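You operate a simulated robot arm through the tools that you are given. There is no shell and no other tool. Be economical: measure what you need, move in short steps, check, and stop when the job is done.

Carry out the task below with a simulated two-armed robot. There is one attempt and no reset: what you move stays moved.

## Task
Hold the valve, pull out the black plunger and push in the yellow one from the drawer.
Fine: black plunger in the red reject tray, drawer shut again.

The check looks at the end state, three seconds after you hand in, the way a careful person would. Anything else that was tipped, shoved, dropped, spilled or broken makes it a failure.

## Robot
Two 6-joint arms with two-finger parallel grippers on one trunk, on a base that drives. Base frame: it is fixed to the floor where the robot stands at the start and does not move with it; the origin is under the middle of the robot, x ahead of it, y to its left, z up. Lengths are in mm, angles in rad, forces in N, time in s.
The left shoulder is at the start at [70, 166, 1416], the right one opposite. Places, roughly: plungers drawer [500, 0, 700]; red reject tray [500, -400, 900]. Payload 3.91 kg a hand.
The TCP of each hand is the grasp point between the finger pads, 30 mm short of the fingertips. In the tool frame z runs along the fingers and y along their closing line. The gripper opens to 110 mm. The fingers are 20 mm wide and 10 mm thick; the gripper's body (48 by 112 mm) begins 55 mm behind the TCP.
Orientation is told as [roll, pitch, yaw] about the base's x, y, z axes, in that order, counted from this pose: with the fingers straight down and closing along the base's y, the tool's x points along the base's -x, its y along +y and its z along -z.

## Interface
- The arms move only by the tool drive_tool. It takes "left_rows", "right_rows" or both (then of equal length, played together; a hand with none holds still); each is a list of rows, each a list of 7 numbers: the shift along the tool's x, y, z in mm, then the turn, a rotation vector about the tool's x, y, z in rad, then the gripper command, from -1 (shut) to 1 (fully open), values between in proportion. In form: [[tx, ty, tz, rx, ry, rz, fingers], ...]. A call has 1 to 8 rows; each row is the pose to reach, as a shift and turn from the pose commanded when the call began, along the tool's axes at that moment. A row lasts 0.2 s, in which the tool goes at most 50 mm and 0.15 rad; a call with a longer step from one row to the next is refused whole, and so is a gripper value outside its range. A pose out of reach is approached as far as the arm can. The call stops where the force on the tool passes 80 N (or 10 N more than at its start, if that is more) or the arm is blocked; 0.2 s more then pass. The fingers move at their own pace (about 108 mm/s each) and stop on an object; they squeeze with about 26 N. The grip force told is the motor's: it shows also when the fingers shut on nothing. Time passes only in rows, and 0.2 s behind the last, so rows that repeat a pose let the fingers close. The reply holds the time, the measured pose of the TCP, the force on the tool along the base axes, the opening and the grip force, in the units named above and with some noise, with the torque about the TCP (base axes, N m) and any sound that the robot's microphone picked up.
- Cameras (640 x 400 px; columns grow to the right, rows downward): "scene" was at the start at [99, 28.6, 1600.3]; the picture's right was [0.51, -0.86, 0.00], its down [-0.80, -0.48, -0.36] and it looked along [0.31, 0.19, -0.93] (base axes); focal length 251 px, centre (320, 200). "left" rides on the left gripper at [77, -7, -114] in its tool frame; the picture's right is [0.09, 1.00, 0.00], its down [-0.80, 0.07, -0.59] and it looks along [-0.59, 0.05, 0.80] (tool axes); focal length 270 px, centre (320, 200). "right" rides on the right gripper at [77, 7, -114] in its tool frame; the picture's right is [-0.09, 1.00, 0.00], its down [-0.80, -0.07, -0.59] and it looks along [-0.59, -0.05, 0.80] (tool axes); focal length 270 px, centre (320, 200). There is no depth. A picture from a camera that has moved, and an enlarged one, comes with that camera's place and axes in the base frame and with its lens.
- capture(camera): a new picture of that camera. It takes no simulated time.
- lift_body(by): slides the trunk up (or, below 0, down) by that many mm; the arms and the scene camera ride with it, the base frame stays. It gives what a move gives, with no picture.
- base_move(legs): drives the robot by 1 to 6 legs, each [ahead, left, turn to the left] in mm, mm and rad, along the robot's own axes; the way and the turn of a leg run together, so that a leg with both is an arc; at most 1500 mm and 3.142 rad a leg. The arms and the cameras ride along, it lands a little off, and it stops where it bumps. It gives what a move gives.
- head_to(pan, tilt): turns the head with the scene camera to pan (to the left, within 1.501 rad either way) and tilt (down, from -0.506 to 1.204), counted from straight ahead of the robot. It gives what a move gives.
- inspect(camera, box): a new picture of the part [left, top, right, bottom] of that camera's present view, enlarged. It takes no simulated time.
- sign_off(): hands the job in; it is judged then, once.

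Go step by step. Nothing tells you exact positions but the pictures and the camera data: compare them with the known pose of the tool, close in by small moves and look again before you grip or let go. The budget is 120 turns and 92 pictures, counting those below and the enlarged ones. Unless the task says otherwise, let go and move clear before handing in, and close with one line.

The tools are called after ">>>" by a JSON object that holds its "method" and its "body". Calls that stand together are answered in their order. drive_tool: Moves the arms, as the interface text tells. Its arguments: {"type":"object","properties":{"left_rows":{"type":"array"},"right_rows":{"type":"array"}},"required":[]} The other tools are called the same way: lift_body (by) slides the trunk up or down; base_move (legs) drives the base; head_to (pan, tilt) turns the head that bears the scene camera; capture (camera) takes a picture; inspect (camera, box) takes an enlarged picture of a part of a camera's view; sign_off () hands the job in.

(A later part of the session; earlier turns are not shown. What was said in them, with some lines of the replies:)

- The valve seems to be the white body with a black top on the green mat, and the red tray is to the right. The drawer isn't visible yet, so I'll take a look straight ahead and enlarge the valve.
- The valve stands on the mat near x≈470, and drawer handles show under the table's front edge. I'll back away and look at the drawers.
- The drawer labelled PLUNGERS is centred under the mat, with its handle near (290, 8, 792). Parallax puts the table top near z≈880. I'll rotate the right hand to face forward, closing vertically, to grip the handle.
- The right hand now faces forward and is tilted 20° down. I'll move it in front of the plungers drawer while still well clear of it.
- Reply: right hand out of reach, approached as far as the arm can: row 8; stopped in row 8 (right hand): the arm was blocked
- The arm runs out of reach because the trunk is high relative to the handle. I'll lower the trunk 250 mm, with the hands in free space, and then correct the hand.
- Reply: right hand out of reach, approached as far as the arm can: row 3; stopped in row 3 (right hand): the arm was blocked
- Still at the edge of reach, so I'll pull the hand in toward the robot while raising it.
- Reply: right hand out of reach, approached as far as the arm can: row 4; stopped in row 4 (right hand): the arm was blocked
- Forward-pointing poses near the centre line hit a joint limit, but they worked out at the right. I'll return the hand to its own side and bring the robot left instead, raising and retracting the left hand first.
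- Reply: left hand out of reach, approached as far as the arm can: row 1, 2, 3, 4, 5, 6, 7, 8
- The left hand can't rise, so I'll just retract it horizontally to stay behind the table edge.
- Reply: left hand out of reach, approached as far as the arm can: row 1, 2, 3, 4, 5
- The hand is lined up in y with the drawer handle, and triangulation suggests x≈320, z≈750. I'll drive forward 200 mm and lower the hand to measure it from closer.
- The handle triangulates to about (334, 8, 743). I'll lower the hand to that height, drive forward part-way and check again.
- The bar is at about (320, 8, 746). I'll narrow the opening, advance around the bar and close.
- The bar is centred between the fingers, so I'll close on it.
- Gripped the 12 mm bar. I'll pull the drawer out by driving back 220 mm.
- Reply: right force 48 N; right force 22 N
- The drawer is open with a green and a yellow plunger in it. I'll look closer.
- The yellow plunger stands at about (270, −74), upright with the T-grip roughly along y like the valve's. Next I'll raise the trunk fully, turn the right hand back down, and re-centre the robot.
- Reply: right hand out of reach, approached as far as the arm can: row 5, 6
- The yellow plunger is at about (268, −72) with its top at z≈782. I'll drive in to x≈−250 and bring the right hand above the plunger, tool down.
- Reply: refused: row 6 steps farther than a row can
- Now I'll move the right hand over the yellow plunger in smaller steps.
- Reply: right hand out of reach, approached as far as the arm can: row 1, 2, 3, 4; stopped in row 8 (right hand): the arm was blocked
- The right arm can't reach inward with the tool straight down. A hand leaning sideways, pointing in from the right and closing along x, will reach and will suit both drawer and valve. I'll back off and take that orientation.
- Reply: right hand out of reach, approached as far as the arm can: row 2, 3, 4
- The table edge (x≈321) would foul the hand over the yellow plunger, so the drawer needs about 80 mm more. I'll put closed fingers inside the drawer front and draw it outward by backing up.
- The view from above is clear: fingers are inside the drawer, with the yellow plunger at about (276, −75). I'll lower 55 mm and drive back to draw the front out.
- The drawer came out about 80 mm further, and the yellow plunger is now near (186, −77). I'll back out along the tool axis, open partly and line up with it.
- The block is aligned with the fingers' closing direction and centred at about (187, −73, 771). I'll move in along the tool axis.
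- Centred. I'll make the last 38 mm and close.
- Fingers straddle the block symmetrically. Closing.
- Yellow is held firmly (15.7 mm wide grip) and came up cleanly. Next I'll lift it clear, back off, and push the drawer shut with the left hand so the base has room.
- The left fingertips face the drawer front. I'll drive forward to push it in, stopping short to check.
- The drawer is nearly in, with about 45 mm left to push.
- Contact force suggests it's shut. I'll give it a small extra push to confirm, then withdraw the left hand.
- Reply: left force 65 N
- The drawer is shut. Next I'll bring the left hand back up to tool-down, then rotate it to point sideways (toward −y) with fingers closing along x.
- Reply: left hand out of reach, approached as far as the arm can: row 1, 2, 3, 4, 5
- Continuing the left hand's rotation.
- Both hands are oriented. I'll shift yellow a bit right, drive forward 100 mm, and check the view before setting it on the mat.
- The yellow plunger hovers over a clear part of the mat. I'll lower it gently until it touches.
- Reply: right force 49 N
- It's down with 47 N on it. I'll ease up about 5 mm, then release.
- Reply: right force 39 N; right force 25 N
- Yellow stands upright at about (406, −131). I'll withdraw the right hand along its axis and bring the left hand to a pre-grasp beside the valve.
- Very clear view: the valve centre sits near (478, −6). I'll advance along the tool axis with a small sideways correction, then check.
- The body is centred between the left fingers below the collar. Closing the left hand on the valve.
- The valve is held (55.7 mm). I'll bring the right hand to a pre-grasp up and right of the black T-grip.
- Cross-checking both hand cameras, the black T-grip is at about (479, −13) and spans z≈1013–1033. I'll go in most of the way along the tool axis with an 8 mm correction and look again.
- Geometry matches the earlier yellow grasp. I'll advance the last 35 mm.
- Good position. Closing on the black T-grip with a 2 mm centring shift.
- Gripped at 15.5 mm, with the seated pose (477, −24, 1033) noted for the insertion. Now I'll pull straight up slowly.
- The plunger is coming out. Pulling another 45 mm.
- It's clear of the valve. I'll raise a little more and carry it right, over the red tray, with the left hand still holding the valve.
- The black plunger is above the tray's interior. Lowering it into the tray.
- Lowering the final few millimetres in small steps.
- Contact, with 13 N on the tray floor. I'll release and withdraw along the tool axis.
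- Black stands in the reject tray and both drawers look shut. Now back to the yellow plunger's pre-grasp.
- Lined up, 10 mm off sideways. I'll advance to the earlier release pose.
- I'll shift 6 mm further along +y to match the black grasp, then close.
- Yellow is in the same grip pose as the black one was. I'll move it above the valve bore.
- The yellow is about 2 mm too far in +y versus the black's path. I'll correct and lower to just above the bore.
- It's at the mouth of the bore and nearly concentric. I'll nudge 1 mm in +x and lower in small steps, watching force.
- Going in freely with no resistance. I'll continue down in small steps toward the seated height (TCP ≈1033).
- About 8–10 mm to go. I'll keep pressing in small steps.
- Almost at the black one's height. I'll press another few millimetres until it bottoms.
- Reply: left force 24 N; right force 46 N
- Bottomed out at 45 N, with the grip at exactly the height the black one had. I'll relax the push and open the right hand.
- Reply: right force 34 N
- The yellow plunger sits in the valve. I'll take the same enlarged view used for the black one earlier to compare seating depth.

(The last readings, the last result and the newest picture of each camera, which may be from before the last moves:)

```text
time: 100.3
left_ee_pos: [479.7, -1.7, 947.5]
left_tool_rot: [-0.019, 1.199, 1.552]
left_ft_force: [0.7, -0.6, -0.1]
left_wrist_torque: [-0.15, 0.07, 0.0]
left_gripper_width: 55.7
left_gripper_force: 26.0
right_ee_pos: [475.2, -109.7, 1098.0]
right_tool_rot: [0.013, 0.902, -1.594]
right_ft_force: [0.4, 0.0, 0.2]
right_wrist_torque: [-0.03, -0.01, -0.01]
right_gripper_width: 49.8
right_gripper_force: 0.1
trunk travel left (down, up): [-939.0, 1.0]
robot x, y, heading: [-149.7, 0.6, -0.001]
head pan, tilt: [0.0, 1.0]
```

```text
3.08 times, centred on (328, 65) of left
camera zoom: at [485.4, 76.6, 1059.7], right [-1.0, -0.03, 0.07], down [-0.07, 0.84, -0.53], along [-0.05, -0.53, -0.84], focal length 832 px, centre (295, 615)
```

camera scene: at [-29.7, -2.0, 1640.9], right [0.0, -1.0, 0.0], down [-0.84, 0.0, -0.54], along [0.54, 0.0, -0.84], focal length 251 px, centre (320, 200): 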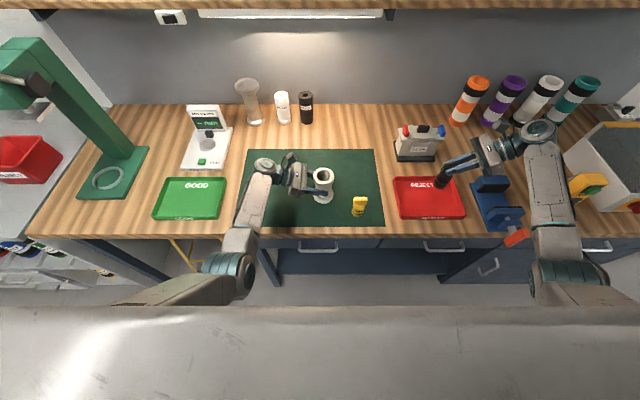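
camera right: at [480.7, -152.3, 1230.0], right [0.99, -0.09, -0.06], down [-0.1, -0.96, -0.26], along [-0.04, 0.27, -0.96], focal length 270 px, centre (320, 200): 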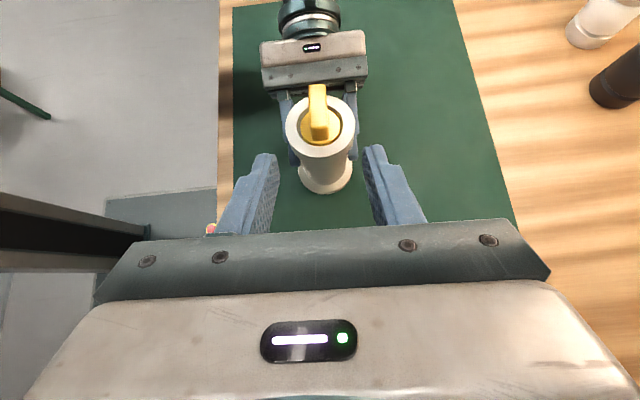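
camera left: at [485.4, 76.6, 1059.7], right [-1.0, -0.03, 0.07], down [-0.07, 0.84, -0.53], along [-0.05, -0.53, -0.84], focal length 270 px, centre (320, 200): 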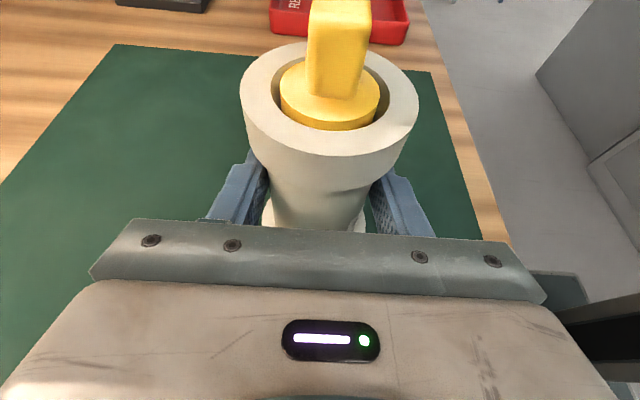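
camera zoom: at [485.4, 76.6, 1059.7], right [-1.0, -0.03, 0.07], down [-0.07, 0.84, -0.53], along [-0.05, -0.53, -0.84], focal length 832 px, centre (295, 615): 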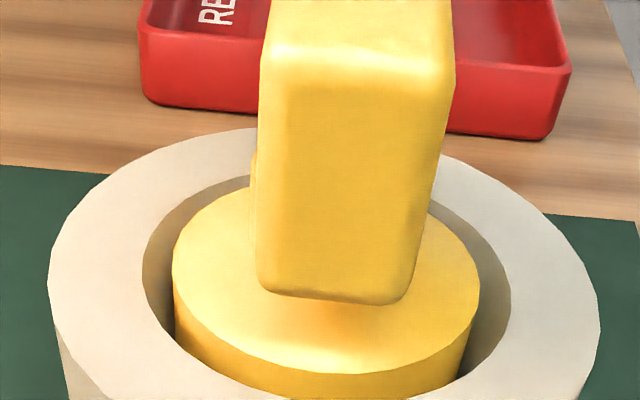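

It may be 1–2 mm proud of where black was. I'll close the right fingers and press lightly on top of the T-grip to be sure it's home, with the valve still held.

>>> {"method": "drive_tool", "body": {"right_rows": [[0, 0, 0, 0, 0, 0, -1], [9, 1, 19, 0, 0, 0, -1], [18, 1.5, 38, 0, 0, 0, -1], [27, 2, 57, 0, 0, 0, -1], [36, 2.5, 75, 0, 0, 0, -1]]}}

>>> {"method": "inspect", "body": {"camera": "scene", "box": [270, 130, 398, 210]}}

```text
time: 101.5
left_ee_pos: [479.0, -1.4, 946.6]
left_tool_rot: [-0.016, 1.201, 1.552]
left_ft_force: [2.1, -1.3, 1.5]
left_wrist_torque: [-0.11, 0.18, 0.02]
left_gripper_width: 55.9
left_gripper_force: 25.9
right_ee_pos: [484.1, -29.7, 1078.8]
right_tool_rot: [0.014, 0.901, -1.598]
right_ft_force: [0.1, 0.0, -0.3]
right_wrist_torque: [-0.01, 0.0, -0.03]
right_gripper_width: 0.0
right_gripper_force: 25.9
trunk travel left (down, up): [-939.0, 1.0]
robot x, y, heading: [-148.3, -0.7, -0.006]
head pan, tilt: [0.0, 1.0]
```

```text
5.00 times, centred on (334, 170) of scene
camera zoom: at [-29.4, -0.6, 1640.9], right [0.0, -1.0, 0.0], down [-0.84, 0.0, -0.54], along [0.54, 0.0, -0.84], focal length 1256 px, centre (250, 350)
```

zoom: 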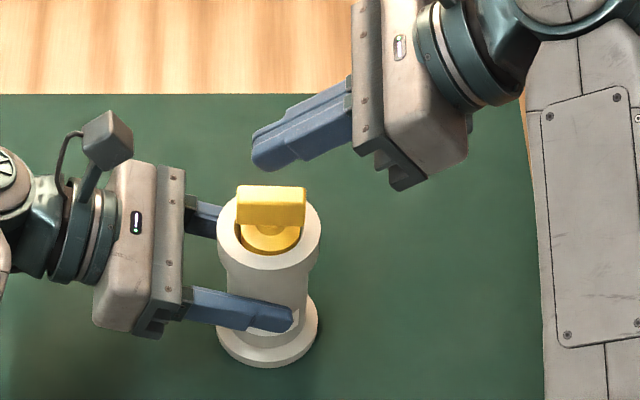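

Over the T-grip. I'll correct 4 mm in x and press down gently.

>>> {"method": "drive_tool", "body": {"right_rows": [[-6, -4, 5, 0, 0, 0, -1], [-12.5, -4, 10, 0, 0, 0, -1], [-15.6, -4, 12.4, 0, 0, 0, -1], [-18, -4, 14.2, 0, 0, 0, -1]]}}

```text
time: 102.5
left_ee_pos: [478.7, -1.9, 947.3]
left_tool_rot: [-0.019, 1.199, 1.552]
left_ft_force: [3.3, -0.6, 3.3]
left_wrist_torque: [-0.26, 0.12, 0.08]
left_gripper_width: 55.8
left_gripper_force: 26.4
right_ee_pos: [478.0, -29.7, 1055.9]
right_tool_rot: [0.015, 0.902, -1.596]
right_ft_force: [-0.9, 0.2, 1.5]
right_wrist_torque: [-0.01, 0.01, -0.01]
right_gripper_width: 0.3
right_gripper_force: 26.2
trunk travel left (down, up): [-939.0, 1.0]
robot x, y, heading: [-148.2, 1.9, 0.002]
head pan, tilt: [0.0, 1.0]
```

>>> {"method": "drive_tool", "body": {"right_rows": [[-1.6, 0, 1.2, 0, 0, 0, -1], [-3.1, 0, 2.5, 0, 0, 0, -1], [-4.7, 0, 3.7, 0, 0, 0, -1]]}}

>>> {"method": "inspect", "body": {"camera": "scene", "box": [290, 135, 370, 185]}}

```text
time: 103.3
left_ee_pos: [478.0, -1.7, 947.5]
left_tool_rot: [-0.018, 1.197, 1.551]
left_ft_force: [20.7, -1.5, -13.1]
left_wrist_torque: [-0.09, 0.61, 0.3]
left_gripper_width: 55.7
left_gripper_force: 25.6
right_ee_pos: [478.0, -27.4, 1055.1]
right_tool_rot: [0.029, 0.907, -1.583]
right_ft_force: [-6.3, -1.6, 48.5]
right_wrist_torque: [0.81, 0.1, 0.08]
right_gripper_width: 0.0
right_gripper_force: 25.8
trunk travel left (down, up): [-939.0, 1.0]
robot x, y, heading: [-149.3, -2.8, -0.005]
head pan, tilt: [0.0, 1.0]
```

```text
8.00 times, centred on (330, 160) of scene
camera zoom: at [-31.8, -2.1, 1641.5], right [0.0, -1.0, 0.0], down [-0.84, 0.0, -0.54], along [0.54, 0.0, -0.84], focal length 2009 px, centre (240, 520)
```

zoom: 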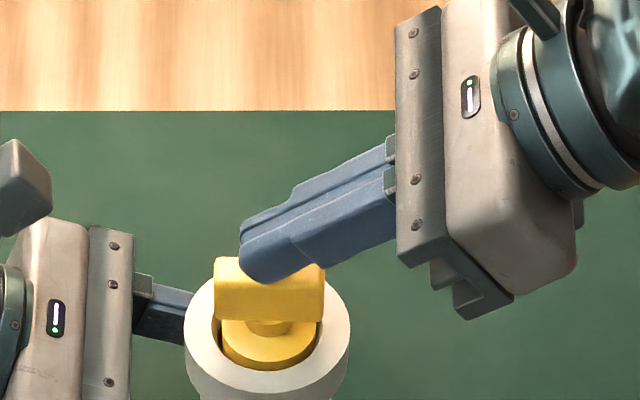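

Hard stop under 48 N, so the plunger is fully home. I'll lift the right hand straight up and back it away.

>>> {"method": "drive_tool", "body": {"right_rows": [[10, 0, -8, 0, 0, 0, -1], [20, 0, -20, 0, 0, 0, -1], [20, 0, -65, 0, 0, 0, -1], [20, 0, -110, 0, 0, 0, -1], [20, 0, -150, 0, 0, 0, -1]]}}

>>> {"method": "drive_tool", "body": {"left_rows": [[0, 0, 0, 0, 0, 0, 0.2], [0, 0, 0, 0, 0, 0, 0.5], [0, 0, 0, 0, 0, 0, 0.8], [0, 0, 0, 0, 0, 0, 0.8], [0, 0, -35, 0, 0, 0, 0.8], [0, 0, -75, 0, 0, 0, 0.8], [0, 0, -115, 0, 0, 0, 0.8]]}}

>>> {"method": "capture", "body": {"camera": "left"}}

>>> {"method": "capture", "body": {"camera": "scene"}}

```text
time: 104.5
left_ee_pos: [478.3, -2.1, 947.1]
left_tool_rot: [-0.02, 1.198, 1.551]
left_ft_force: [-1.8, 1.4, 0.5]
left_wrist_torque: [-0.07, 0.28, -0.1]
left_gripper_width: 55.7
left_gripper_force: 26.1
right_ee_pos: [471.7, -136.0, 1157.9]
right_tool_rot: [0.015, 0.903, -1.595]
right_ft_force: [0.1, 0.2, 0.4]
right_wrist_torque: [0.0, 0.02, 0.0]
right_gripper_width: 0.0
right_gripper_force: 25.9
trunk travel left (down, up): [-939.0, 1.0]
robot x, y, heading: [-153.3, 1.2, -0.004]
head pan, tilt: [0.0, 1.0]
```

```text
time: 106.1
left_ee_pos: [476.1, 104.9, 990.0]
left_tool_rot: [-0.017, 1.201, 1.552]
left_ft_force: [0.1, 0.4, 0.3]
left_wrist_torque: [-0.03, 0.02, 0.03]
left_gripper_width: 98.9
left_gripper_force: 0.0
right_ee_pos: [472.1, -133.5, 1159.0]
right_tool_rot: [0.014, 0.9, -1.597]
right_ft_force: [-0.3, 0.7, -0.1]
right_wrist_torque: [-0.04, 0.0, 0.02]
right_gripper_width: 0.0
right_gripper_force: 25.8
trunk travel left (down, up): [-939.0, 1.0]
robot x, y, heading: [-148.1, 0.1, -0.003]
head pan, tilt: [0.0, 1.0]
```

```text
5 pictures are left
camera left: at [482.6, 184.3, 1102.7], right [-1.0, -0.03, 0.08], down [-0.06, 0.84, -0.53], along [-0.05, -0.54, -0.84], focal length 270 px, centre (320, 200)
```

left: 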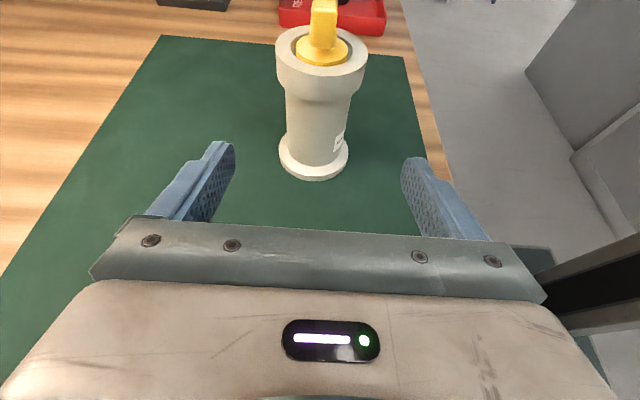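

```text
4 pictures are left
camera scene: at [-29.7, 0.0, 1640.9], right [0.0, -1.0, 0.0], down [-0.84, 0.0, -0.54], along [0.54, 0.0, -0.84], focal length 251 px, centre (320, 200)
```

scene: 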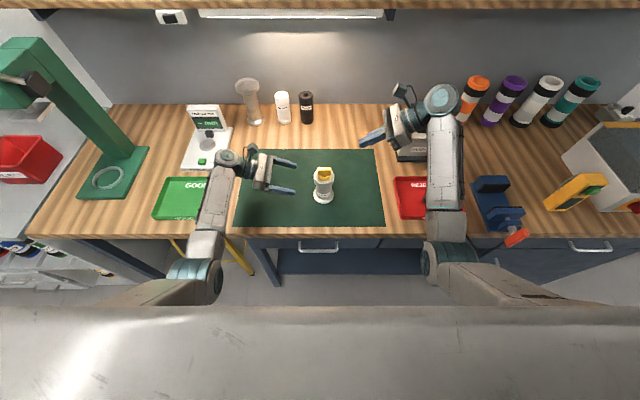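

Everything stands as intended. I'll back the robot away and check the drawer and tray once more.

>>> {"method": "base_move", "body": {"legs": [[-300, 0, 0]]}}

>>> {"method": "inspect", "body": {"camera": "scene", "box": [210, 90, 480, 260]}}

```text
time: 108.1
left_ee_pos: [183.9, 104.8, 988.5]
left_tool_rot: [-0.013, 1.199, 1.554]
left_ft_force: [-0.3, 0.3, -0.8]
left_wrist_torque: [-0.01, -0.01, 0.01]
left_gripper_width: 98.7
left_gripper_force: 0.1
right_ee_pos: [180.0, -134.5, 1157.8]
right_tool_rot: [0.012, 0.902, -1.599]
right_ft_force: [0.1, 0.2, -1.0]
right_wrist_torque: [0.02, 0.01, -0.03]
right_gripper_width: 0.0
right_gripper_force: 25.8
trunk travel left (down, up): [-939.0, 1.0]
robot x, y, heading: [-444.9, -1.0, -0.004]
head pan, tilt: [0.0, 1.0]
```

```text
2.35 times, centred on (345, 175) of scene
camera zoom: at [-321.0, -0.9, 1640.6], right [0.0, -1.0, 0.0], down [-0.84, 0.0, -0.54], along [0.54, 0.0, -0.84], focal length 591 px, centre (261, 259)
```

zoom: 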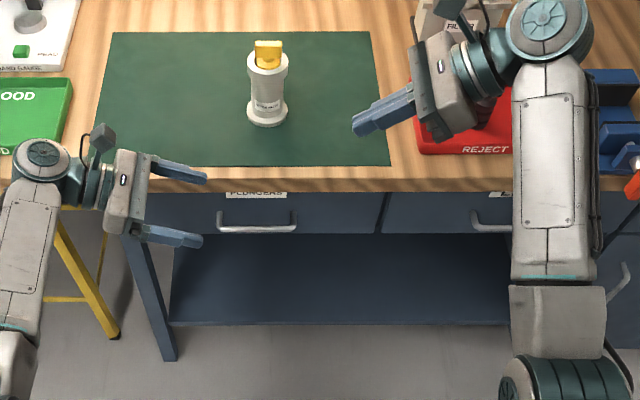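

The yellow plunger is in the upright valve, and the drawer is flush with its neighbour. The black plunger stands in the red tray and both hands are clear, so I'm handing in.

>>> {"method": "sign_off", "body": {}}

```text
The job is handed in.
```

I swapped the plungers: the yellow one is pressed fully into the valve, the black one stands in the red reject tray, and the plungers drawer is shut.
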